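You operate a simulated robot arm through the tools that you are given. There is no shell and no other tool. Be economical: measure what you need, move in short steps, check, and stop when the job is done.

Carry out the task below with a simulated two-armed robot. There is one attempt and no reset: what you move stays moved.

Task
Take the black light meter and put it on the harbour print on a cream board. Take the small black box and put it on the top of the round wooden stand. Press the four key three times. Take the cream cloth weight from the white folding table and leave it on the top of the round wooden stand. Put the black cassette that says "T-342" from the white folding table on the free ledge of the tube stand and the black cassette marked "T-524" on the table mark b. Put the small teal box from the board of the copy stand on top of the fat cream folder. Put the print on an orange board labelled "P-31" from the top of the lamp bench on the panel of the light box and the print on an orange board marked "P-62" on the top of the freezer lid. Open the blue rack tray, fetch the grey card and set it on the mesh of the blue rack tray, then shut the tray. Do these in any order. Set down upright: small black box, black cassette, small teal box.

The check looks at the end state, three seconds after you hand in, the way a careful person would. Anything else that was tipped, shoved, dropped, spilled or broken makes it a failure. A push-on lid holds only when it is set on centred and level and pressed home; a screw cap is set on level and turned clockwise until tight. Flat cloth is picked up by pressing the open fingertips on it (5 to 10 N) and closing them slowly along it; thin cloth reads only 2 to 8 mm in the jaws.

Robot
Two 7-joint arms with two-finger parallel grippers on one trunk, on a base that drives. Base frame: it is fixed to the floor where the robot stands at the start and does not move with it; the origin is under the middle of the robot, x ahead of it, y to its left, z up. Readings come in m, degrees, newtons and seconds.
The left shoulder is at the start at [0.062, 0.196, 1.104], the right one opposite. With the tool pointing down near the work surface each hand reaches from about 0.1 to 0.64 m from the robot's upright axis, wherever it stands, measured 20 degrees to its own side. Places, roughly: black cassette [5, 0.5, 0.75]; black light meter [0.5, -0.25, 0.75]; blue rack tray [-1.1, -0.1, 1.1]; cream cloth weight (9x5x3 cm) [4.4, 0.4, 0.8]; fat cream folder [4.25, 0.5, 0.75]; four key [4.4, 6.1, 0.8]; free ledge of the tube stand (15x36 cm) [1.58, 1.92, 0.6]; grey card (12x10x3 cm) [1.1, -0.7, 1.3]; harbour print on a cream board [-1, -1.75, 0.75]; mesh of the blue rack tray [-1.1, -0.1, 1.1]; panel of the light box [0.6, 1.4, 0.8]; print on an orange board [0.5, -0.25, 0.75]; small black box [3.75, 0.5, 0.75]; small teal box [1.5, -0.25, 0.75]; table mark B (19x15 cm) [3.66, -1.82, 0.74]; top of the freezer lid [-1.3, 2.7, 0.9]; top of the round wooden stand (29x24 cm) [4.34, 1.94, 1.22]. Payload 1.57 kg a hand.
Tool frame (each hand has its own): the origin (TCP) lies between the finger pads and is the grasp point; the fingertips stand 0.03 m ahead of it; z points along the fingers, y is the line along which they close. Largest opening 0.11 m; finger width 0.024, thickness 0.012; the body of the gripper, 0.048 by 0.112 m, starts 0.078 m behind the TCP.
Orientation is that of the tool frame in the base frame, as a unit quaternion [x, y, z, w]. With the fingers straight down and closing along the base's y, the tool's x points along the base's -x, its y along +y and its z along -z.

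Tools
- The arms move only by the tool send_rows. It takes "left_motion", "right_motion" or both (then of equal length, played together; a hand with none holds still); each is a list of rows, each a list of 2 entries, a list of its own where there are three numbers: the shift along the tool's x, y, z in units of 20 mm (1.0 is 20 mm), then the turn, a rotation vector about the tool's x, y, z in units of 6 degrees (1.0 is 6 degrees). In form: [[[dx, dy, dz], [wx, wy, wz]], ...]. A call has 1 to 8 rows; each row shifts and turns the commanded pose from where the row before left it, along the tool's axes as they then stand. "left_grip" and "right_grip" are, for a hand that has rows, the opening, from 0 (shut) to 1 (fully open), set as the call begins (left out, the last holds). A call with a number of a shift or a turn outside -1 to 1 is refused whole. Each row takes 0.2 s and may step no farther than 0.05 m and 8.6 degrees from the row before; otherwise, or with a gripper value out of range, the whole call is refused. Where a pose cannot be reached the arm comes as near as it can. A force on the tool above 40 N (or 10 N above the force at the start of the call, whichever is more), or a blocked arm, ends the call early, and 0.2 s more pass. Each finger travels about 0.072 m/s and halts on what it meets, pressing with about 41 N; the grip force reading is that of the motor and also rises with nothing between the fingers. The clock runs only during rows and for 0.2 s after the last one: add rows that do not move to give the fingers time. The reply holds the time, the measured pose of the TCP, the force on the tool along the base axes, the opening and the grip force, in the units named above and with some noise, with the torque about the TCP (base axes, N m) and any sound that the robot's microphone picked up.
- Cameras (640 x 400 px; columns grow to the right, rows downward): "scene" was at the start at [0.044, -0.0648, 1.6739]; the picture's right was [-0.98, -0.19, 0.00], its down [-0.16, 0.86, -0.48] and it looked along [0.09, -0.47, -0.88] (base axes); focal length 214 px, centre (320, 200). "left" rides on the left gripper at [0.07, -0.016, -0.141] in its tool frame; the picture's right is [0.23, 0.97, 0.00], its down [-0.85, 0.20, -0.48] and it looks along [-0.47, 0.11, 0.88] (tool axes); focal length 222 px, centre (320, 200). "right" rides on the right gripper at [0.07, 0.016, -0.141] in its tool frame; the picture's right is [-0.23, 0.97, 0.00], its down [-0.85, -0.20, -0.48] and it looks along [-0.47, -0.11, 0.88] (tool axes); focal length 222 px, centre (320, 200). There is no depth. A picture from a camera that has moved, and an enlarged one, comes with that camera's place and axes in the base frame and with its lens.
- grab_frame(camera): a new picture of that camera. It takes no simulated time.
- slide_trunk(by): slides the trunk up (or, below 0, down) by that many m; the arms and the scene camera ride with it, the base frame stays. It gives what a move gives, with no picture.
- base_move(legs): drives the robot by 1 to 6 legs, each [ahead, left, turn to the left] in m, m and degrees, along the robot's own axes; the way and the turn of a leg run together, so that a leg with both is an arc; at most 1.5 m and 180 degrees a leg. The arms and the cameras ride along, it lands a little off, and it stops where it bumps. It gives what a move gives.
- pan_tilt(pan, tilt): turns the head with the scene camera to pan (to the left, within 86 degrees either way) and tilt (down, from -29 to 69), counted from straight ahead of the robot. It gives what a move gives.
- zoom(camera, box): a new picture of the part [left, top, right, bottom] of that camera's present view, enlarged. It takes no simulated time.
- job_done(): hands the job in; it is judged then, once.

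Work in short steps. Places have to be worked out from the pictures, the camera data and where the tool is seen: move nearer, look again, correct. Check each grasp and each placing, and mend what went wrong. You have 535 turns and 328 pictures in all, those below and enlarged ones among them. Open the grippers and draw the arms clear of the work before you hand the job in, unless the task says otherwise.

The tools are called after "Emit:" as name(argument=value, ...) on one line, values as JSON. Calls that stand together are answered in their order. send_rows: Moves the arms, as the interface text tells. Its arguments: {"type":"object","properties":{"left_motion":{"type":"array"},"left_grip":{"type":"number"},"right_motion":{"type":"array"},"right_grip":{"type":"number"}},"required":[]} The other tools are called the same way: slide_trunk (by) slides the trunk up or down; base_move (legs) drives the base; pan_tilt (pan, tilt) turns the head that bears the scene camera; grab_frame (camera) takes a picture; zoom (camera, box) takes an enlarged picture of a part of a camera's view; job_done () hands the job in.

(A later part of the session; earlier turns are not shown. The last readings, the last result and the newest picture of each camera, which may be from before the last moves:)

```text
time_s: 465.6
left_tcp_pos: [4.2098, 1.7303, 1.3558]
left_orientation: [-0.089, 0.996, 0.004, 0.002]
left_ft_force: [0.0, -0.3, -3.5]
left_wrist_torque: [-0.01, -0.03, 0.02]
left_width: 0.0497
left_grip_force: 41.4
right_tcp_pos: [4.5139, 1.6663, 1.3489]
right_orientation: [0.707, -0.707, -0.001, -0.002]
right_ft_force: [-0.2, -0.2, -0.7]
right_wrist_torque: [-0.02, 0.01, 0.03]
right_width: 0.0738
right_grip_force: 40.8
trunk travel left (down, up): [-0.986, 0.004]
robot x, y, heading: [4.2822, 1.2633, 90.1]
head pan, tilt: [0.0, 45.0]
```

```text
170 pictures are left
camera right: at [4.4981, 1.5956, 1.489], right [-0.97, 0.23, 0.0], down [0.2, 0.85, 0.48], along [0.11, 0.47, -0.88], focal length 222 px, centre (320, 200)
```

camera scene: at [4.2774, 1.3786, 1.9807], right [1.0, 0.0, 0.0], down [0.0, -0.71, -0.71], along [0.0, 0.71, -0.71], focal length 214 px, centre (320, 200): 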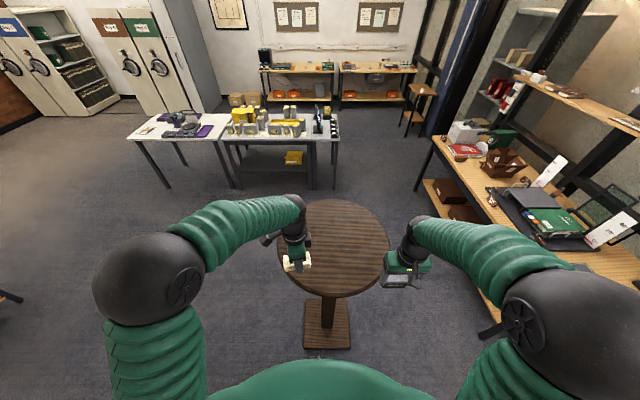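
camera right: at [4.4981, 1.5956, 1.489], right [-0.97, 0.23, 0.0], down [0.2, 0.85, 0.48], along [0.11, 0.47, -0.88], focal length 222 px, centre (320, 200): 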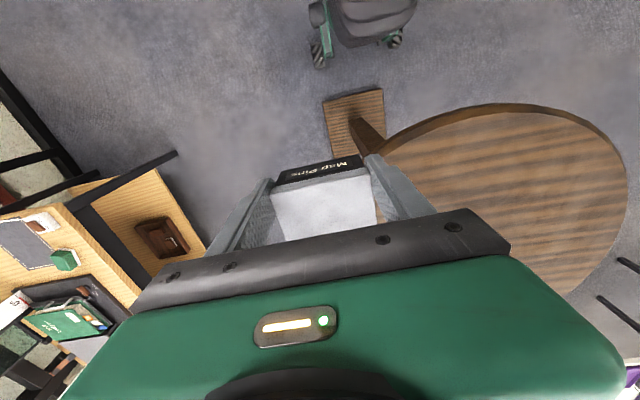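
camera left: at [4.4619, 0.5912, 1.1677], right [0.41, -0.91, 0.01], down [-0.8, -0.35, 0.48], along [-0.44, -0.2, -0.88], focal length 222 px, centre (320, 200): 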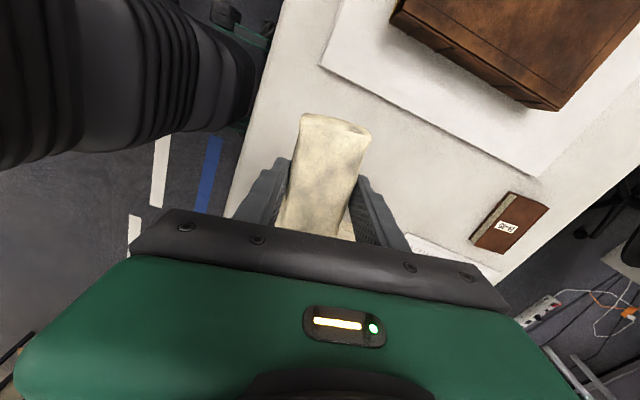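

The disc is ~0.46 m across, centred about (4.33,1.90). I move 8 cm closer and bring the weight over its left part and the box over its right part.

Emit:
base_move(legs=[[0.08, 0, 0]])

Emit:
send_rows(left_motion=[[[-0.4, 0.7, 0], [0, 0, 0]], [[-0.4, 0.7, 0], [0, 0, 0]], [[-0.4, 0.7, 0], [0, 0, 0]], [[-0.4, 0.7, 0], [0, 0, 0]], [[-0.4, 0.7, 0], [0, 0, 0]], [[-0.4, 0.8, 0], [0, 0, 0]], [[-0.3, 0.8, 0], [0, 0, 0]], [[0, 0, 0], [0, 0, 0]]], right_motion=[[[-1, 0.5, 0], [0, 0, 0]], [[-1, 0.6, 0], [0, 0, 0]], [[-1, 0.6, 0], [0, 0, 0]], [[-1, 0.6, 0], [0, 0, 0]], [[-1, 0.6, 0], [0, 0, 0]], [[-1, 0.6, 0], [0, 0, 0]], [[-1, 0.6, 0], [0, 0, 0]], [[-1, 0.6, 0], [0, 0, 0]]])

Emit:
grab_frame(camera="scene")

Emit:
grab_frame(camera="right")

```text
time_s: 466.7
left_tcp_pos: [4.2104, 1.7919, 1.3623]
left_orientation: [-0.089, 0.996, 0.012, 0.003]
left_ft_force: [-0.5, -1.3, -3.2]
left_wrist_torque: [0.0, -0.02, 0.03]
left_width: 0.0495
left_grip_force: 41.2
right_tcp_pos: [4.5136, 1.7271, 1.3556]
right_orientation: [-0.707, 0.707, 0.006, 0.007]
right_ft_force: [-0.4, -0.9, 0.3]
right_wrist_torque: [0.03, -0.06, 0.0]
right_width: 0.0737
right_grip_force: 41.1
trunk travel left (down, up): [-0.986, 0.004]
robot x, y, heading: [4.285, 1.3447, 89.7]
head pan, tilt: [0.0, 45.0]
```

```text
time_s: 468.5
left_tcp_pos: [4.2491, 1.9199, 1.3588]
left_orientation: [-0.088, 0.996, 0.005, 0.002]
left_ft_force: [-0.6, 0.1, -3.8]
left_wrist_torque: [-0.03, -0.05, 0.02]
left_width: 0.0498
left_grip_force: 41.1
right_tcp_pos: [4.4235, 1.9044, 1.3497]
right_orientation: [-0.707, 0.707, 0.002, 0.001]
right_ft_force: [-0.5, 0.4, -0.1]
right_wrist_torque: [-0.07, 0.01, -0.03]
right_width: 0.0737
right_grip_force: 40.8
trunk travel left (down, up): [-0.986, 0.004]
robot x, y, heading: [4.2812, 1.3426, 89.8]
head pan, tilt: [0.0, 45.0]
```

```text
169 pictures are left
camera scene: at [4.2808, 1.4616, 1.9805], right [1.0, 0.0, 0.0], down [0.0, -0.71, -0.7], along [0.0, 0.7, -0.71], focal length 214 px, centre (320, 200)
```

scene: 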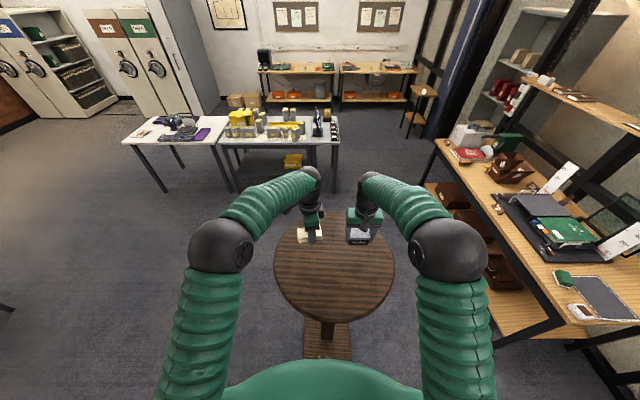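

```text
168 pictures are left
camera right: at [4.4081, 1.8345, 1.4898], right [-0.97, 0.23, 0.0], down [0.2, 0.85, 0.48], along [0.11, 0.47, -0.88], focal length 222 px, centre (320, 200)
```

right: 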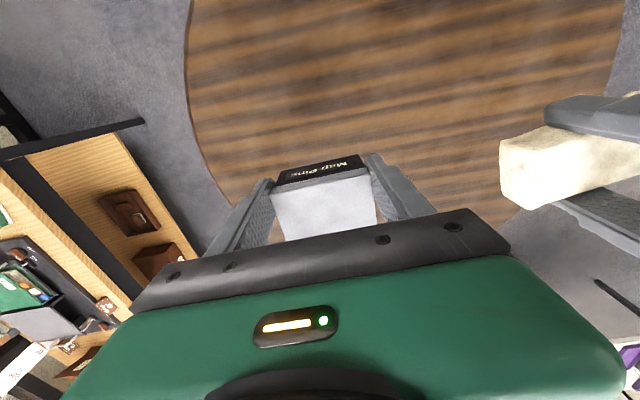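

Both are over the disc. I lower the weight with the left hand first.

Emit:
send_rows(left_motion=[[[0, 0, 1], [0, 0, 0]], [[0, 0, 1], [0, 0, 0]], [[0, 0, 1], [0, 0, 0]], [[0, 0, 0.6], [0, 0, 0]], [[0, 0, 0.4], [0, 0, 0]], [[0, 0, 0], [0, 0, 0]]])

Emit:
grab_frame(camera="left")

```text
time_s: 469.9
left_tcp_pos: [4.25, 1.9199, 1.2779]
left_orientation: [-0.089, 0.996, 0.005, 0.001]
left_ft_force: [-0.5, -0.2, -4.2]
left_wrist_torque: [0.0, -0.05, 0.06]
left_width: 0.0496
left_grip_force: 41.0
right_tcp_pos: [4.4245, 1.9041, 1.3501]
right_orientation: [-0.707, 0.707, 0.002, 0.001]
right_ft_force: [-0.2, 0.5, -1.0]
right_wrist_torque: [-0.05, -0.01, 0.02]
right_width: 0.0739
right_grip_force: 40.7
trunk travel left (down, up): [-0.986, 0.004]
robot x, y, heading: [4.2828, 1.3385, 90.0]
head pan, tilt: [0.0, 45.0]
```

```text
167 pictures are left
camera left: at [4.1838, 1.8888, 1.4211], right [-0.39, 0.92, 0.01], down [0.81, 0.34, 0.48], along [0.44, 0.2, -0.88], focal length 222 px, centre (320, 200)
```

left: 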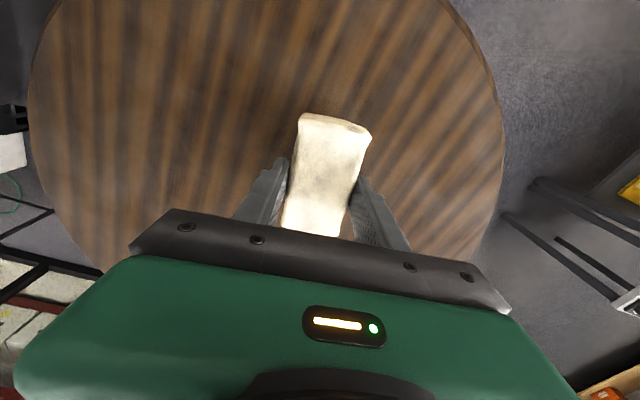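

Well inside the disc. Lower to contact.

Emit:
send_rows(left_motion=[[[0, 0, 0.4], [0, 0, 0]], [[0, 0, 0.3], [0, 0, 0]], [[0, 0, 0.2], [0, 0, 0]], [[0, 0, 0], [0, 0, 0]]])

```text
time_s: 470.9
left_tcp_pos: [4.2504, 1.9184, 1.2607]
left_orientation: [-0.088, 0.996, 0.006, 0.001]
left_ft_force: [0.2, 0.5, -4.5]
left_wrist_torque: [0.01, -0.03, 0.01]
left_width: 0.0496
left_grip_force: 40.4
right_tcp_pos: [4.4239, 1.904, 1.3509]
right_orientation: [-0.707, 0.707, 0.002, 0.001]
right_ft_force: [0.1, -0.1, -1.6]
right_wrist_torque: [-0.01, -0.01, 0.03]
right_width: 0.074
right_grip_force: 41.1
trunk travel left (down, up): [-0.986, 0.004]
robot x, y, heading: [4.283, 1.3426, 89.9]
head pan, tilt: [0.0, 45.0]
```

Emit:
send_rows(left_motion=[[[0, 0, 0.2], [0, 0, 0]], [[0, 0, 0.2], [0, 0, 0]], [[0, 0, 0.1], [0, 0, 0]], [[0, 0, 0], [0, 0, 0]]])

```text
time_s: 471.9
left_tcp_pos: [4.25, 1.9188, 1.251]
left_orientation: [-0.088, 0.996, 0.006, 0.001]
left_ft_force: [-0.5, 0.3, -3.6]
left_wrist_torque: [0.01, 0.01, 0.02]
left_width: 0.05
left_grip_force: 40.8
right_tcp_pos: [4.4245, 1.9038, 1.3502]
right_orientation: [-0.706, 0.708, 0.002, 0.0]
right_ft_force: [-0.2, 0.3, -0.9]
right_wrist_torque: [0.0, -0.02, 0.01]
right_width: 0.0741
right_grip_force: 40.8
trunk travel left (down, up): [-0.986, 0.004]
robot x, y, heading: [4.2808, 1.3421, 89.9]
head pan, tilt: [0.0, 45.0]
```

Still holding weight (−3.6 N); a few mm more.

Emit:
send_rows(left_motion=[[[0, 0, 0.15], [0, 0, 0]], [[0, 0, 0.1], [0, 0, 0]], [[0, 0, 0], [0, 0, 0]]])

```text
time_s: 472.7
left_tcp_pos: [4.2519, 1.9199, 1.2512]
left_orientation: [-0.088, 0.996, 0.01, 0.001]
left_ft_force: [-1.6, 7.1, 37.9]
left_wrist_torque: [-1.05, 1.14, -0.26]
left_width: 0.0497
left_grip_force: 41.0
right_tcp_pos: [4.4239, 1.9007, 1.3507]
right_orientation: [-0.706, 0.708, 0.003, 0.001]
right_ft_force: [1.0, 0.2, 0.4]
right_wrist_torque: [0.01, -0.01, 0.0]
right_width: 0.0738
right_grip_force: 41.4
trunk travel left (down, up): [-0.986, 0.004]
robot x, y, heading: [4.2846, 1.3433, 89.9]
head pan, tilt: [0.0, 45.0]
```

On the disc. Ease up, release and rise; then lower the box with the right hand.

Emit:
send_rows(left_motion=[[[0, 0, -0.2], [0, 0, 0]], [[0, 0, 0], [0, 0, 0]]])

Emit:
send_rows(left_motion=[[[0, 0, 0], [0, 0, 0]], [[0, 0, 0], [0, 0, 0]], [[0, 0, 0], [0, 0, 0]]], left_grip=0.8)

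Emit:
send_rows(left_motion=[[[0, 0, -0.5], [0, 0, 0]], [[0, 0, -1], [0, 0, 0]], [[0, 0, -1], [0, 0, 0]], [[0, 0, -1], [0, 0, 0]], [[0, 0, -1], [0, 0, 0]], [[0, -1, -1], [0, 0, 0]], [[0, -1, 0], [0, 0, 0]], [[0, -1, 0], [0, 0, 0]]])

Emit:
grab_frame(camera="left")

```text
time_s: 473.3
left_tcp_pos: [4.2515, 1.9198, 1.2504]
left_orientation: [-0.088, 0.996, 0.006, 0.002]
left_ft_force: [-0.7, 8.6, 22.6]
left_wrist_torque: [-0.29, -0.8, 0.09]
left_width: 0.0493
left_grip_force: 40.9
right_tcp_pos: [4.4264, 1.9026, 1.3507]
right_orientation: [-0.706, 0.708, 0.003, 0.001]
right_ft_force: [-0.1, -0.2, -0.2]
right_wrist_torque: [-0.02, 0.02, -0.04]
right_width: 0.0739
right_grip_force: 41.4
trunk travel left (down, up): [-0.986, 0.004]
robot x, y, heading: [4.2787, 1.3382, 90.0]
head pan, tilt: [0.0, 45.0]
```

```text
time_s: 474.1
left_tcp_pos: [4.2496, 1.9229, 1.2509]
left_orientation: [-0.088, 0.996, 0.008, 0.002]
left_ft_force: [-4.1, 22.7, 23.1]
left_wrist_torque: [-0.25, 0.21, -0.22]
left_width: 0.0676
left_grip_force: 0.1
right_tcp_pos: [4.424, 1.9056, 1.3497]
right_orientation: [-0.706, 0.708, 0.003, 0.001]
right_ft_force: [0.2, 0.0, -1.3]
right_wrist_torque: [0.01, 0.03, -0.02]
right_width: 0.0739
right_grip_force: 41.0
trunk travel left (down, up): [-0.986, 0.004]
robot x, y, heading: [4.2782, 1.3428, 90.0]
head pan, tilt: [0.0, 45.0]
```

```text
time_s: 475.9
left_tcp_pos: [4.2609, 1.8569, 1.3607]
left_orientation: [-0.088, 0.996, 0.005, 0.001]
left_ft_force: [0.0, -0.3, -0.1]
left_wrist_torque: [0.04, 0.0, 0.02]
left_width: 0.088
left_grip_force: 0.1
right_tcp_pos: [4.4243, 1.903, 1.3505]
right_orientation: [-0.706, 0.708, 0.003, 0.002]
right_ft_force: [0.9, 0.3, -1.5]
right_wrist_torque: [-0.01, 0.01, 0.01]
right_width: 0.0739
right_grip_force: 40.8
trunk travel left (down, up): [-0.986, 0.004]
robot x, y, heading: [4.2804, 1.3448, 89.8]
head pan, tilt: [0.0, 45.0]
```

```text
166 pictures are left
camera left: at [4.1944, 1.8273, 1.5022], right [-0.39, 0.92, 0.01], down [0.81, 0.34, 0.48], along [0.44, 0.2, -0.88], focal length 222 px, centre (320, 200)
```

left: 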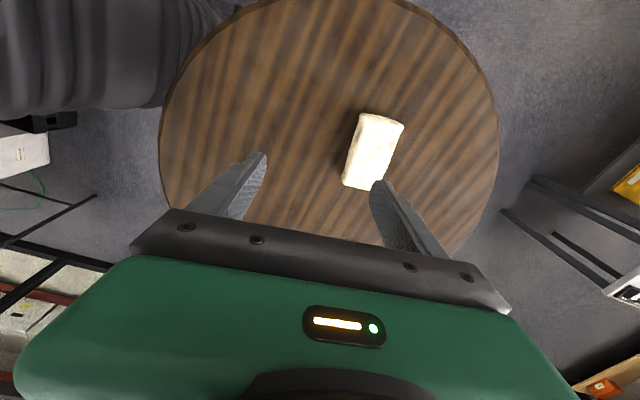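

Weight is down. Now lower the box on the right.

Emit:
send_rows(left_motion=[[[0, -1, 0], [0, 0, 0]], [[0, -1, 0], [0, 0, 0]], [[0, -1, 0], [0, 0, 0]], [[0, -1, 0], [0, 0, 0]], [[0, 0, 0], [0, 0, 0]]], right_motion=[[[0, 0, 0.9], [0, 0, 0]], [[0, 0, 0.9], [0, 0, 0]], [[0, 0, 0.8], [0, 0, 0]], [[0, 0, 0.6], [0, 0, 0]], [[0, 0, 0], [0, 0, 0]]])

Emit:
zoom(camera="right", box=[160, 60, 480, 260])

```text
time_s: 477.1
left_tcp_pos: [4.2748, 1.7796, 1.3583]
left_orientation: [-0.089, 0.996, 0.006, 0.001]
left_ft_force: [0.4, 1.2, -0.2]
left_wrist_torque: [-0.01, -0.04, 0.02]
left_width: 0.0882
left_grip_force: 0.0
right_tcp_pos: [4.4253, 1.9046, 1.2871]
right_orientation: [-0.707, 0.707, 0.002, 0.001]
right_ft_force: [0.1, -0.2, -0.7]
right_wrist_torque: [-0.03, 0.05, -0.01]
right_width: 0.074
right_grip_force: 40.8
trunk travel left (down, up): [-0.986, 0.004]
robot x, y, heading: [4.2813, 1.3442, 89.8]
head pan, tilt: [0.0, 45.0]
```

```text
2.00 times, centred on (320, 160) of right
camera zoom: at [4.4095, 1.8331, 1.4261], right [-0.97, 0.23, 0.0], down [0.2, 0.85, 0.48], along [0.11, 0.47, -0.88], focal length 444 px, centre (320, 280)
```

zoom: 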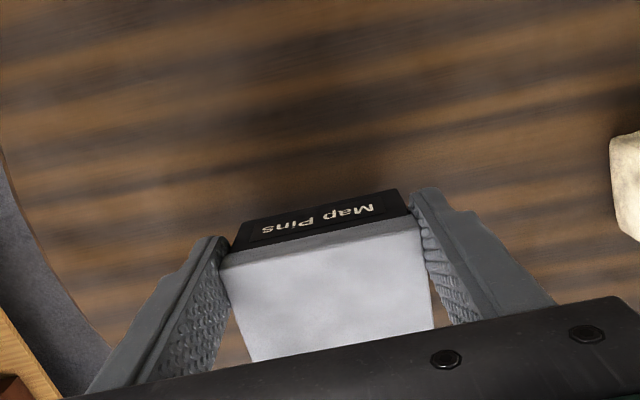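

Emit:
send_rows(right_motion=[[[0, 0, 0.3], [0, 0, 0]], [[0, 0, 0.3], [0, 0, 0]], [[0, 0, 0], [0, 0, 0]]])

Emit:
send_rows(right_motion=[[[0, 0, 0.2], [0, 0, 0]], [[0, 0, 0.15], [0, 0, 0]], [[0, 0, 0], [0, 0, 0]]])

```text
time_s: 477.9
left_tcp_pos: [4.2746, 1.7794, 1.3584]
left_orientation: [-0.088, 0.996, 0.005, 0.001]
left_ft_force: [-0.2, -0.5, -1.0]
left_wrist_torque: [0.03, -0.01, 0.03]
left_width: 0.088
left_grip_force: 0.0
right_tcp_pos: [4.4241, 1.903, 1.2742]
right_orientation: [-0.706, 0.708, 0.003, 0.001]
right_ft_force: [0.1, -0.3, 0.0]
right_wrist_torque: [-0.01, 0.01, -0.03]
right_width: 0.0739
right_grip_force: 40.5
trunk travel left (down, up): [-0.986, 0.004]
robot x, y, heading: [4.2821, 1.3388, 90.0]
head pan, tilt: [0.0, 45.0]
```

```text
time_s: 478.7
left_tcp_pos: [4.2742, 1.7763, 1.3597]
left_orientation: [-0.088, 0.996, 0.007, 0.001]
left_ft_force: [0.5, 0.6, 0.7]
left_wrist_torque: [0.0, -0.01, 0.0]
left_width: 0.088
left_grip_force: 0.0
right_tcp_pos: [4.4241, 1.9016, 1.271]
right_orientation: [-0.706, 0.708, 0.006, 0.004]
right_ft_force: [2.2, 4.8, 36.7]
right_wrist_torque: [0.02, -0.26, 0.04]
right_width: 0.074
right_grip_force: 41.3
trunk travel left (down, up): [-0.986, 0.004]
robot x, y, heading: [4.2805, 1.3408, 89.8]
head pan, tilt: [0.0, 45.0]
```

Contact at 1.271. Ease, release, rise.

Emit:
send_rows(right_motion=[[[0, 0, -0.2], [0, 0, 0]], [[0, 0, 0], [0, 0, 0]]])

Emit:
send_rows(right_motion=[[[0, 0, 0], [0, 0, 0]], [[0, 0, 0], [0, 0, 0]], [[0, 0, 0], [0, 0, 0]]], right_grip=0.95)

Emit:
send_rows(right_motion=[[[0, 0, -0.5], [0, 0, 0]], [[0, 0, -1], [0, 0, 0]], [[0, 0, -1], [0, 0, 0]], [[0, 0, -1], [0, 0, 0]], [[0, 0, -1], [0, 0, 0]], [[1, 0, -0.5], [0, 0, 0]], [[1, 0, 0], [0, 0, 0]], [[1, 0, 0], [0, 0, 0]]])

Emit:
grab_frame(camera="right")

Emit:
zoom(camera="scene", box=[240, 180, 430, 330])

```text
time_s: 479.3
left_tcp_pos: [4.2754, 1.7786, 1.3586]
left_orientation: [-0.089, 0.996, 0.006, 0.001]
left_ft_force: [0.2, 0.3, 0.6]
left_wrist_torque: [0.0, -0.03, 0.0]
left_width: 0.0879
left_grip_force: 0.1
right_tcp_pos: [4.4231, 1.9026, 1.2718]
right_orientation: [-0.707, 0.708, 0.004, 0.001]
right_ft_force: [0.5, 6.6, 23.8]
right_wrist_torque: [0.26, -0.29, 0.02]
right_width: 0.074
right_grip_force: 40.8
trunk travel left (down, up): [-0.986, 0.004]
robot x, y, heading: [4.2827, 1.3418, 89.8]
head pan, tilt: [0.0, 45.0]
```

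```text
time_s: 480.1
left_tcp_pos: [4.2747, 1.7797, 1.3582]
left_orientation: [-0.088, 0.996, 0.006, 0.002]
left_ft_force: [0.0, 0.2, 0.3]
left_wrist_torque: [0.02, 0.01, 0.02]
left_width: 0.0882
left_grip_force: 0.1
right_tcp_pos: [4.4248, 1.9028, 1.2716]
right_orientation: [-0.707, 0.708, 0.002, 0.001]
right_ft_force: [0.8, 0.2, -0.3]
right_wrist_torque: [0.02, 0.02, 0.02]
right_width: 0.1048
right_grip_force: 0.1
trunk travel left (down, up): [-0.986, 0.004]
robot x, y, heading: [4.2839, 1.3439, 90.0]
head pan, tilt: [0.0, 45.0]
```

```text
time_s: 481.9
left_tcp_pos: [4.2735, 1.7793, 1.3582]
left_orientation: [-0.088, 0.996, 0.006, 0.001]
left_ft_force: [-0.2, 0.5, -1.0]
left_wrist_torque: [0.01, 0.02, -0.01]
left_width: 0.0879
left_grip_force: 0.0
right_tcp_pos: [4.4248, 1.8426, 1.3708]
right_orientation: [-0.706, 0.708, 0.002, 0.001]
right_ft_force: [0.4, -0.1, 0.0]
right_wrist_torque: [0.03, 0.03, 0.02]
right_width: 0.1048
right_grip_force: 0.1
trunk travel left (down, up): [-0.986, 0.004]
robot x, y, heading: [4.2849, 1.3419, 89.9]
head pan, tilt: [0.0, 45.0]
```

```text
164 pictures are left
camera right: at [4.4104, 1.772, 1.5112], right [-0.97, 0.23, 0.0], down [0.2, 0.85, 0.48], along [0.11, 0.47, -0.88], focal length 222 px, centre (320, 200)
```

right: 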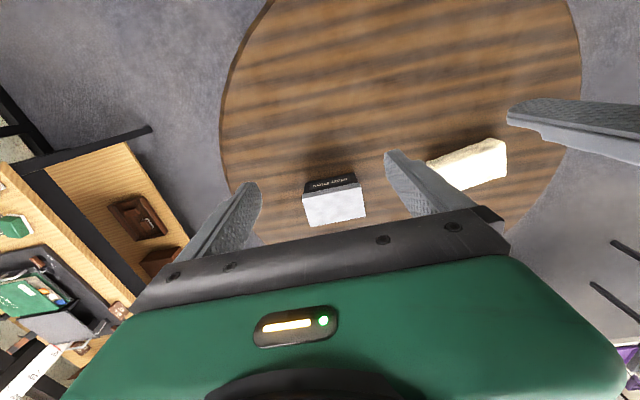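

```text
2.67 times, centred on (335, 255) of scene
camera zoom: at [4.2822, 1.4574, 1.9808], right [1.0, 0.0, 0.0], down [0.0, -0.71, -0.71], along [0.0, 0.71, -0.71], focal length 572 px, centre (280, 53)
```

zoom: 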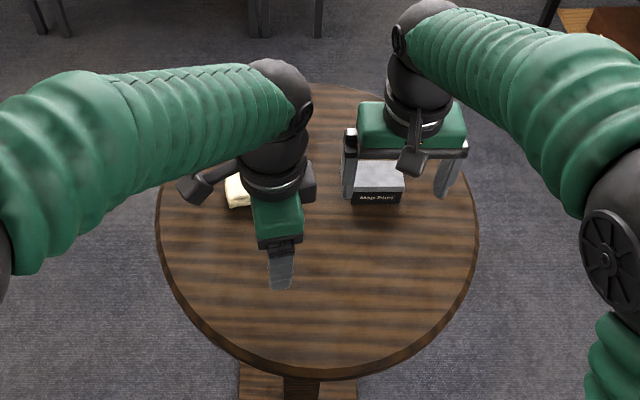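

Both items stand on the disc. Next the cassettes: I restore the left hand's yaw, back off, turn, and slide to x≈5.1 behind the table.

Emit:
send_rows(left_motion=[[[0, -1, 0], [0, 0, 0]], [[0, -1, 0], [0, 0, 0]], [[0, 0, 0], [0, 0, -1]], [[0, 0, 0], [0, 0, -1]], [[0, 0, 0], [0, 0, -1]], [[0, 0, 0], [0, 0, -1]], [[0, 0, 0], [0, 0, -1]], [[0, 0, 0], [0, 0, -1]]], right_motion=[[[1, -0.5, 0], [0, 0, 0]], [[1, -0.5, 0], [0, 0, 0]], [[1, -0.5, 0], [0, 0, 0]], [[1, -0.5, 0], [0, 0, 0]], [[0, 0, 0], [0, 0, 0]], [[0, 0, 0], [0, 0, 0]], [[0, 0, 0], [0, 0, 0]], [[0, 0, 0], [0, 0, 0]]])

Emit:
send_rows(left_motion=[[[0, 0, 0], [0, 0, -1]], [[0, 0, 0], [0, 0, -1]], [[0, 0, 0], [0, 0, -1]], [[0, 0, 0], [0, 0, -1]], [[0, 0, 0], [0, 0, -1]], [[0, 0, 0], [0, 0, -1]], [[0, 0, 0], [0, 0, -1]], [[0, 0, 0], [0, 0, -0.3]]])

Emit:
base_move(legs=[[-0.12, 0, 0], [0, 0, -180], [0, 0.85, 0]])

Emit:
pan_tilt(pan=0, tilt=50)

Emit:
grab_frame(camera="scene")

```text
time_s: 483.7
left_tcp_pos: [4.2822, 1.7407, 1.3576]
left_orientation: [-0.392, 0.92, 0.005, 0.002]
left_ft_force: [0.8, 0.1, 0.1]
left_wrist_torque: [-0.02, 0.03, -0.03]
left_width: 0.0881
left_grip_force: 0.1
right_tcp_pos: [4.4652, 1.7626, 1.3701]
right_orientation: [-0.707, 0.708, 0.002, 0.002]
right_ft_force: [-0.2, 0.6, -0.2]
right_wrist_torque: [0.03, -0.03, 0.02]
right_width: 0.1043
right_grip_force: 0.0
trunk travel left (down, up): [-0.986, 0.004]
robot x, y, heading: [4.2801, 1.3396, 89.9]
head pan, tilt: [0.0, 45.0]
```

```text
time_s: 485.5
left_tcp_pos: [4.2812, 1.7405, 1.3591]
left_orientation: [-0.707, 0.707, 0.004, 0.005]
left_ft_force: [0.1, 0.2, -0.1]
left_wrist_torque: [-0.02, 0.01, 0.0]
left_width: 0.0879
left_grip_force: 0.1
right_tcp_pos: [4.4649, 1.7628, 1.3709]
right_orientation: [-0.706, 0.708, 0.002, 0.001]
right_ft_force: [0.2, -0.8, 0.1]
right_wrist_torque: [0.0, 0.02, 0.01]
right_width: 0.1044
right_grip_force: 0.0
trunk travel left (down, up): [-0.986, 0.004]
robot x, y, heading: [4.281, 1.3482, 89.9]
head pan, tilt: [0.0, 45.0]
```

```text
time_s: 498.1
left_tcp_pos: [5.1293, 0.8264, 1.3593]
left_orientation: [0.704, 0.71, -0.005, 0.006]
left_ft_force: [0.4, 0.6, 0.1]
left_wrist_torque: [0.0, -0.03, 0.03]
left_width: 0.0879
left_grip_force: 0.0
right_tcp_pos: [4.9466, 0.8035, 1.37]
right_orientation: [0.704, 0.71, -0.001, 0.004]
right_ft_force: [-0.1, 0.8, 0.3]
right_wrist_torque: [0.02, -0.03, -0.01]
right_width: 0.1046
right_grip_force: 0.1
trunk travel left (down, up): [-0.986, 0.004]
robot x, y, heading: [5.1276, 1.2245, -89.7]
head pan, tilt: [0.0, 45.0]
```

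```text
time_s: 498.8
left_tcp_pos: [5.1347, 0.8275, 1.3588]
left_orientation: [0.704, 0.71, -0.005, 0.004]
left_ft_force: [-0.2, 0.2, 0.6]
left_wrist_torque: [-0.01, -0.02, 0.05]
left_width: 0.088
left_grip_force: 0.1
right_tcp_pos: [4.9518, 0.8033, 1.3705]
right_orientation: [0.704, 0.71, -0.002, 0.002]
right_ft_force: [1.3, 0.3, 0.3]
right_wrist_torque: [0.0, -0.02, -0.01]
right_width: 0.1043
right_grip_force: 0.1
trunk travel left (down, up): [-0.986, 0.004]
robot x, y, heading: [5.1308, 1.2228, -89.7]
head pan, tilt: [0.0, 50.0]
```

```text
162 pictures are left
camera scene: at [5.1308, 1.116, 1.9739], right [-1.0, -0.01, 0.0], down [-0.01, 0.77, -0.64], along [0.01, -0.64, -0.77], focal length 214 px, centre (320, 200)
```

scene: 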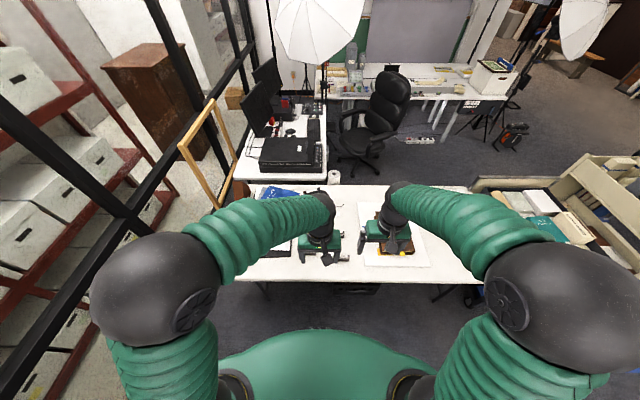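

Emit:
grab_frame(camera="left")

Emit:
grab_frame(camera="right")

```text
161 pictures are left
camera left: at [5.1178, 0.8984, 1.5005], right [0.97, 0.24, 0.0], down [0.21, -0.85, 0.49], along [0.11, -0.48, -0.87], focal length 222 px, centre (320, 200)
```

left: 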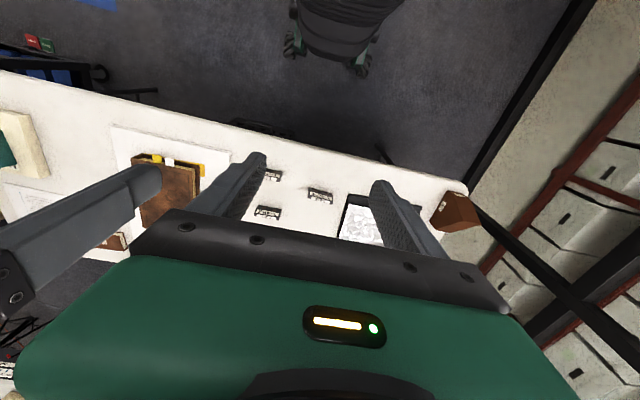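

```text
160 pictures are left
camera right: at [4.9682, 0.8739, 1.5108], right [0.98, -0.22, 0.0], down [-0.19, -0.85, 0.48], along [-0.1, -0.47, -0.88], focal length 222 px, centre (320, 200)
```

right: 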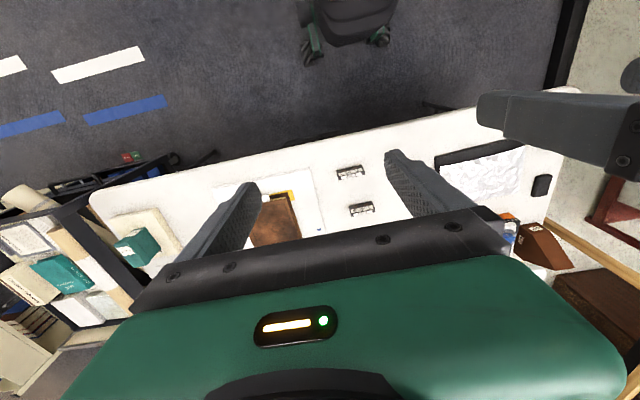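

Emit:
zoom(camera="left", box=[240, 150, 350, 225])

Emit:
zoom(camera="right", box=[320, 150, 400, 220])

```text
5.33 times, centred on (295, 188) of left
camera zoom: at [5.1178, 0.8984, 1.5005], right [0.97, 0.24, 0.0], down [0.21, -0.85, 0.49], along [0.11, -0.48, -0.87], focal length 1185 px, centre (453, 267)
```

zoom: 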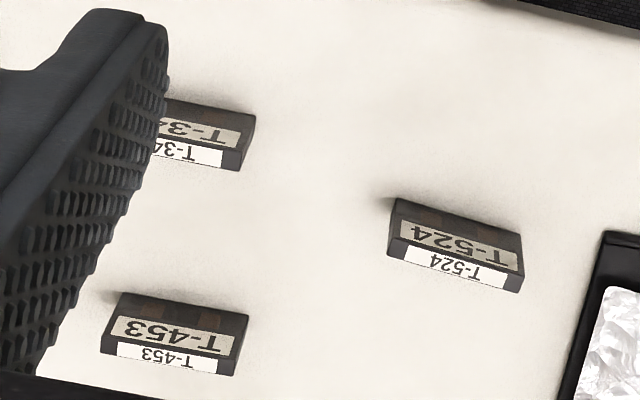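

```text
5.71 times, centred on (360, 185) of right
camera zoom: at [4.9682, 0.8739, 1.5108], right [0.98, -0.22, 0.0], down [-0.19, -0.85, 0.48], along [-0.1, -0.47, -0.88], focal length 1269 px, centre (91, 286)
```

zoom: 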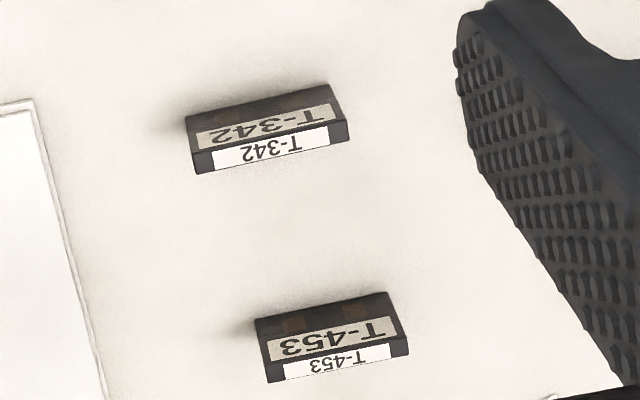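

T-342 stands near (5.01,0.56) and T-524 near (5.21,0.51), thin faces toward ±y. I move up to the table, lower the trunk, and turn both hands 90° to pinch their thickness.

Emit:
base_move(legs=[[0.16, 0, 0]])

Emit:
slide_trunk(by=-0.3)

Emit:
send_rows(left_motion=[[[0, 0.6, 0], [0, 0, 1]], [[0, 0.6, 0], [0, 0, 1]], [[0, 0.6, 0], [0, 0, 1]], [[0, 0.6, 0], [0, 0, 1]], [[0, 0, 0], [0, 0, 1]], [[0, 0, 0], [0, 0, 1]], [[0, 0, 0], [0, 0, 1]], [[0, 0, 0], [0, 0, 1]]], right_motion=[[[0, -0.3, 0], [0, 0, -1]], [[0, -0.3, 0], [0, 0, -1]], [[0, 0, 0], [0, 0, -1]], [[0, 0, 0], [0, 0, -1]], [[0, 0, 0], [0, 0, -1]], [[0, 0, 0], [0, 0, -1]], [[0, 0, 0], [0, 0, -1]], [[0, 0, 0], [0, 0, -1]]])

Emit:
send_rows(left_motion=[[[0, 0, 0], [0, 0, 1]], [[0, 0, 0], [0, 0, 1]], [[0, 0, 0], [0, 0, 1]], [[0, 0, 0], [0, 0, 1]], [[0, 0, 0], [0, 0, 1]], [[0, 0, 0], [0, 0, 1]], [[0, 0, 0], [0, 0, 1]]], right_motion=[[[0, 0, 0], [0, 0, -1]], [[0, 0, 0], [0, 0, -1]], [[0, 0, 0], [0, 0, -1]], [[0, 0, 0], [0, 0, -1]], [[0, 0, 0], [0, 0, -1]], [[0, 0, 0], [0, 0, -1]], [[0, 0, 0], [0, 0, -1]]])

Emit:
grab_frame(camera="left")

Emit:
grab_frame(camera="right")

```text
time_s: 500.2
left_tcp_pos: [5.1326, 0.6765, 1.3605]
left_orientation: [0.705, 0.709, -0.006, 0.007]
left_ft_force: [-0.3, 0.4, -0.4]
left_wrist_torque: [-0.05, -0.02, -0.03]
left_width: 0.0878
left_grip_force: 0.0
right_tcp_pos: [4.9504, 0.6514, 1.3725]
right_orientation: [0.705, 0.709, -0.004, 0.005]
right_ft_force: [0.5, 0.6, 0.1]
right_wrist_torque: [-0.01, 0.02, -0.02]
right_width: 0.1045
right_grip_force: 0.1
trunk travel left (down, up): [-0.986, 0.004]
robot x, y, heading: [5.133, 1.0636, -89.6]
head pan, tilt: [0.0, 50.0]
```

```text
time_s: 503.2
left_tcp_pos: [5.1353, 0.6691, 1.0595]
left_orientation: [0.704, 0.71, -0.005, 0.003]
left_ft_force: [-0.3, 0.4, 0.5]
left_wrist_torque: [0.0, 0.02, 0.01]
left_width: 0.088
left_grip_force: 0.1
right_tcp_pos: [4.9521, 0.645, 1.07]
right_orientation: [0.705, 0.709, -0.001, 0.003]
right_ft_force: [-0.9, 0.0, -0.2]
right_wrist_torque: [-0.01, -0.02, -0.03]
right_width: 0.1045
right_grip_force: 0.0
trunk travel left (down, up): [-0.686, 0.304]
robot x, y, heading: [5.1295, 1.0676, -89.5]
head pan, tilt: [0.0, 50.0]
```

```text
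time_s: 505.0
left_tcp_pos: [5.1822, 0.663, 1.0584]
left_orientation: [0.933, 0.361, -0.003, 0.006]
left_ft_force: [0.0, 0.0, 0.1]
left_wrist_torque: [0.02, -0.01, 0.0]
left_width: 0.0883
left_grip_force: 0.2
right_tcp_pos: [4.9407, 0.6457, 1.0693]
right_orientation: [0.354, 0.935, -0.003, 0.001]
right_ft_force: [-0.1, 0.0, 0.6]
right_wrist_torque: [-0.01, 0.0, -0.05]
right_width: 0.1047
right_grip_force: 0.0
trunk travel left (down, up): [-0.686, 0.304]
robot x, y, heading: [5.1316, 1.0663, -89.6]
head pan, tilt: [0.0, 50.0]
```

```text
time_s: 506.6
left_tcp_pos: [5.1812, 0.6623, 1.0598]
left_orientation: [1.0, 0.003, -0.001, 0.007]
left_ft_force: [0.0, -0.6, -0.3]
left_wrist_torque: [0.03, -0.02, 0.03]
left_width: 0.0882
left_grip_force: 0.0
right_tcp_pos: [4.9394, 0.6437, 1.072]
right_orientation: [-0.006, 1.0, -0.003, 0.001]
right_ft_force: [0.2, 0.7, 1.1]
right_wrist_torque: [0.03, -0.03, 0.04]
right_width: 0.1046
right_grip_force: 0.0
trunk travel left (down, up): [-0.686, 0.304]
robot x, y, heading: [5.1293, 1.0685, -89.6]
head pan, tilt: [0.0, 50.0]
```

```text
157 pictures are left
camera left: at [5.2509, 0.6796, 1.201], right [0.23, -0.97, 0.01], down [-0.85, -0.2, 0.48], along [-0.47, -0.12, -0.88], focal length 222 px, centre (320, 200)
```

left: 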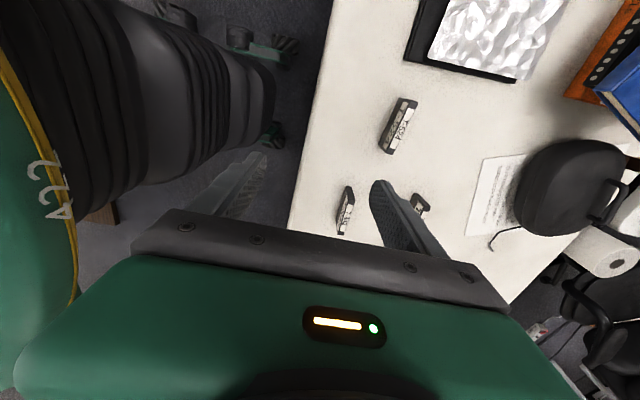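

```text
156 pictures are left
camera right: at [4.8706, 0.6606, 1.211], right [0.22, 0.98, -0.01], down [0.86, -0.19, 0.48], along [0.47, -0.11, -0.88], focal length 222 px, centre (320, 200)
```

right: 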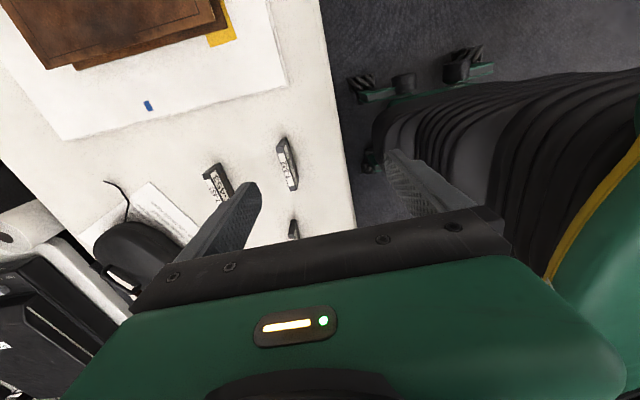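

I move both hands above their cassettes and lower to z≈0.92 for a close look.

Emit:
send_rows(left_motion=[[[0.2, 0.8, 0.7], [0, 0, 0]], [[0.2, 0.8, 0.9], [0, 0, 0]], [[0.2, 0.8, 0.9], [0, 0, 0]], [[0.2, 0.8, 0.9], [0, 0, 0]], [[0.2, 0.8, 0.9], [0, 0, 0]], [[0.2, 0.8, 0.9], [0, 0, 0]], [[0.1, 0.9, 0.9], [0, 0, 0]], [[0, 0.8, 0.9], [0, 0, 0]]], right_motion=[[[-0.4, -0.4, 0.7], [0, 0, 0]], [[-0.4, -0.45, 0.9], [0, 0, 0]], [[-0.4, -0.45, 0.9], [0, 0, 0]], [[-0.4, -0.45, 0.9], [0, 0, 0]], [[-0.4, -0.45, 0.9], [0, 0, 0]], [[-0.4, -0.45, 0.9], [0, 0, 0]], [[-0.4, -0.45, 0.9], [0, 0, 0]], [[-0.3, -0.4, 1], [0, 0, 0]]])

Emit:
zoom(camera="left", box=[200, 40, 440, 240])

Emit:
zoom(camera="right", box=[200, 40, 440, 240])

```text
time_s: 508.4
left_tcp_pos: [5.2092, 0.529, 0.9184]
left_orientation: [1.0, 0.005, -0.001, 0.006]
left_ft_force: [-0.1, 0.0, -0.2]
left_wrist_torque: [0.01, 0.04, -0.01]
left_width: 0.0879
left_grip_force: 0.1
right_tcp_pos: [5.0027, 0.5728, 0.929]
right_orientation: [-0.003, 1.0, -0.003, 0.002]
right_ft_force: [-0.4, -1.0, -0.5]
right_wrist_torque: [0.01, 0.0, -0.01]
right_width: 0.1046
right_grip_force: 0.1
trunk travel left (down, up): [-0.686, 0.304]
robot x, y, heading: [5.129, 1.0641, -89.6]
head pan, tilt: [0.0, 50.0]
```

```text
2.00 times, centred on (320, 140) of left
camera zoom: at [5.2783, 0.5473, 1.0608], right [0.24, -0.97, 0.01], down [-0.85, -0.2, 0.48], along [-0.47, -0.12, -0.88], focal length 444 px, centre (320, 320)
```

zoom: 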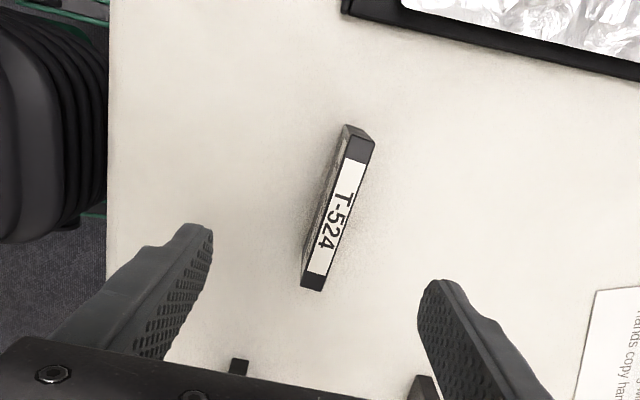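

```text
2.00 times, centred on (320, 140) of right
camera zoom: at [4.9333, 0.5886, 1.069], right [0.22, 0.98, -0.01], down [0.86, -0.19, 0.48], along [0.47, -0.11, -0.88], focal length 444 px, centre (320, 320)
```

zoom: 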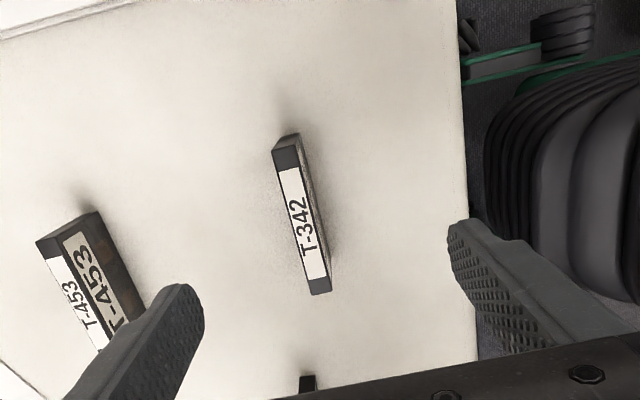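

T-524 top centre (5.209,0.520), T-342 (5.005,0.562). I fine-align and lower both so the fingers straddle the cassettes.

Emit:
send_rows(left_motion=[[[0, 0.45, 0.5], [0, 0, 0.65]], [[0, 0, 1], [0, 0, 0]], [[0, 0, 1], [0, 0, 0]], [[0, 0, 1], [0, 0, 0]], [[0, 0, 1], [0, 0, 0]], [[0, 0, 1], [0, 0, 0]], [[0, 0, 0.6], [0, 0, 0]], [[0, 0, 0], [0, 0, 0]]], right_motion=[[[0, -0.55, 0.5], [0, 0, 0]], [[0, 0, 1], [0, 0, 0]], [[0, 0, 1], [0, 0, 0]], [[0, 0, 1], [0, 0, 0]], [[0, 0, 1], [0, 0, 0]], [[0, 0, 1], [0, 0, 0]], [[0, 0, 1], [0, 0, 0]], [[0, 0, 0], [0, 0, 0]]])

Emit:
zoom(camera="left", box=[200, 40, 440, 240])

Emit:
zoom(camera="right", box=[200, 40, 440, 240])

```text
time_s: 510.2
left_tcp_pos: [5.2091, 0.5213, 0.7982]
left_orientation: [1.0, -0.031, -0.001, 0.006]
left_ft_force: [0.2, 0.9, 0.1]
left_wrist_torque: [-0.05, -0.04, 0.0]
left_width: 0.0878
left_grip_force: 0.0
right_tcp_pos: [5.0025, 0.5617, 0.8007]
right_orientation: [-0.004, 1.0, -0.004, 0.001]
right_ft_force: [-0.5, -0.2, 0.4]
right_wrist_torque: [0.0, 0.02, -0.01]
right_width: 0.1046
right_grip_force: 0.2
trunk travel left (down, up): [-0.686, 0.304]
robot x, y, heading: [5.1354, 1.0638, -89.8]
head pan, tilt: [0.0, 50.0]
```

```text
2.00 times, centred on (320, 140) of left
camera zoom: at [5.279, 0.534, 0.9406], right [0.17, -0.99, 0.01], down [-0.86, -0.14, 0.48], along [-0.47, -0.09, -0.88], focal length 444 px, centre (320, 320)
```

zoom: 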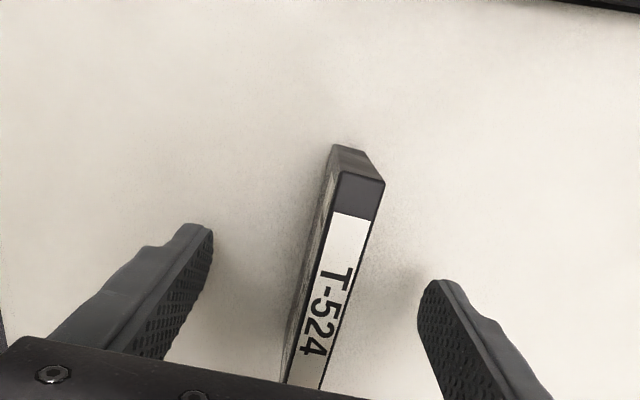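

```text
2.00 times, centred on (320, 140) of right
camera zoom: at [4.9334, 0.5786, 0.9395], right [0.22, 0.98, -0.01], down [0.86, -0.19, 0.48], along [0.47, -0.11, -0.88], focal length 444 px, centre (320, 320)
```

zoom: 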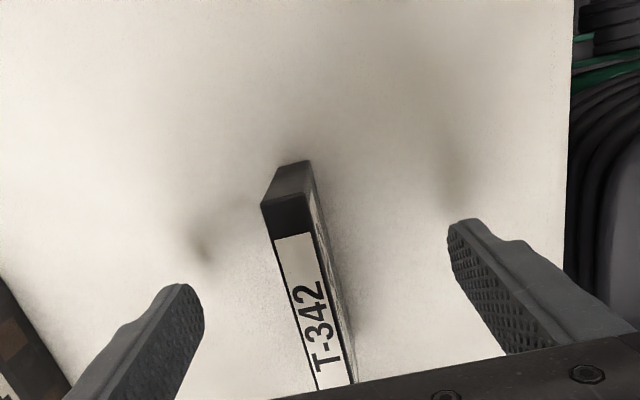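

Both straddled. Down 1 cm more and close both.

Emit:
send_rows(left_motion=[[[0, 0, 0.5], [0, 0, 0]], [[0, 0, 0], [0, 0, 0]]], right_motion=[[[0, 0, 0.6], [0, 0, 0]], [[0, 0, 0], [0, 0, 0]]])

Emit:
send_rows(left_motion=[[[0, 0, 0], [0, 0, 0]], [[0, 0, 0], [0, 0, 0]], [[0, 0, 0], [0, 0, 0]], [[0, 0, 0], [0, 0, 0]], [[0, 0, 0], [0, 0, 0]]], right_motion=[[[0, 0, 0], [0, 0, 0]], [[0, 0, 0], [0, 0, 0]], [[0, 0, 0], [0, 0, 0]], [[0, 0, 0], [0, 0, 0]], [[0, 0, 0], [0, 0, 0]]], left_grip=0, right_grip=0)

Emit:
zoom(camera="left", box=[200, 40, 440, 240])

Emit:
zoom(camera="right", box=[200, 40, 440, 240])

```text
time_s: 510.8
left_tcp_pos: [5.2082, 0.5208, 0.7892]
left_orientation: [1.0, -0.03, 0.0, 0.006]
left_ft_force: [0.2, 0.4, -0.4]
left_wrist_torque: [-0.04, 0.04, 0.02]
left_width: 0.0881
left_grip_force: 0.0
right_tcp_pos: [5.0029, 0.5609, 0.7874]
right_orientation: [-0.004, 1.0, -0.003, 0.002]
right_ft_force: [-0.5, 0.1, -0.3]
right_wrist_torque: [-0.02, 0.01, -0.01]
right_width: 0.1046
right_grip_force: 0.0
trunk travel left (down, up): [-0.686, 0.304]
robot x, y, heading: [5.1287, 1.0675, -89.7]
head pan, tilt: [0.0, 50.0]
```

```text
time_s: 512.0
left_tcp_pos: [5.2085, 0.5198, 0.7878]
left_orientation: [1.0, -0.031, 0.001, 0.005]
left_ft_force: [-0.7, 0.3, 0.7]
left_wrist_torque: [-0.02, -0.01, -0.03]
left_width: 0.014
left_grip_force: 30.7
right_tcp_pos: [5.0022, 0.5609, 0.7873]
right_orientation: [-0.004, 1.0, -0.003, 0.001]
right_ft_force: [0.0, 0.0, 0.0]
right_wrist_torque: [0.04, 0.03, 0.0]
right_width: 0.0142
right_grip_force: 29.8
trunk travel left (down, up): [-0.686, 0.304]
robot x, y, heading: [5.1282, 1.069, -89.7]
head pan, tilt: [0.0, 50.0]
```

```text
2.00 times, centred on (320, 140) of left
camera zoom: at [5.2789, 0.5335, 0.9309], right [0.17, -0.99, 0.01], down [-0.86, -0.14, 0.48], along [-0.47, -0.09, -0.88], focal length 444 px, centre (320, 320)
```

zoom: 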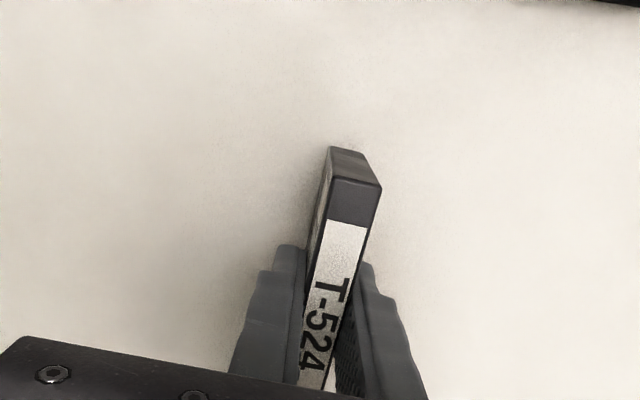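

```text
2.00 times, centred on (320, 140) of right
camera zoom: at [4.9336, 0.5779, 0.9274], right [0.22, 0.98, -0.01], down [0.86, -0.19, 0.48], along [0.47, -0.11, -0.88], focal length 444 px, centre (320, 320)
```

zoom: 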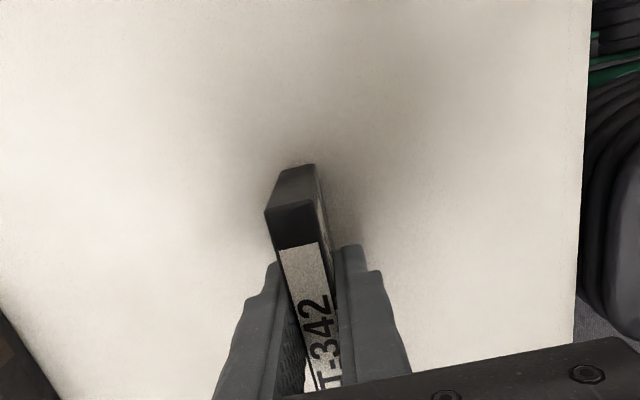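

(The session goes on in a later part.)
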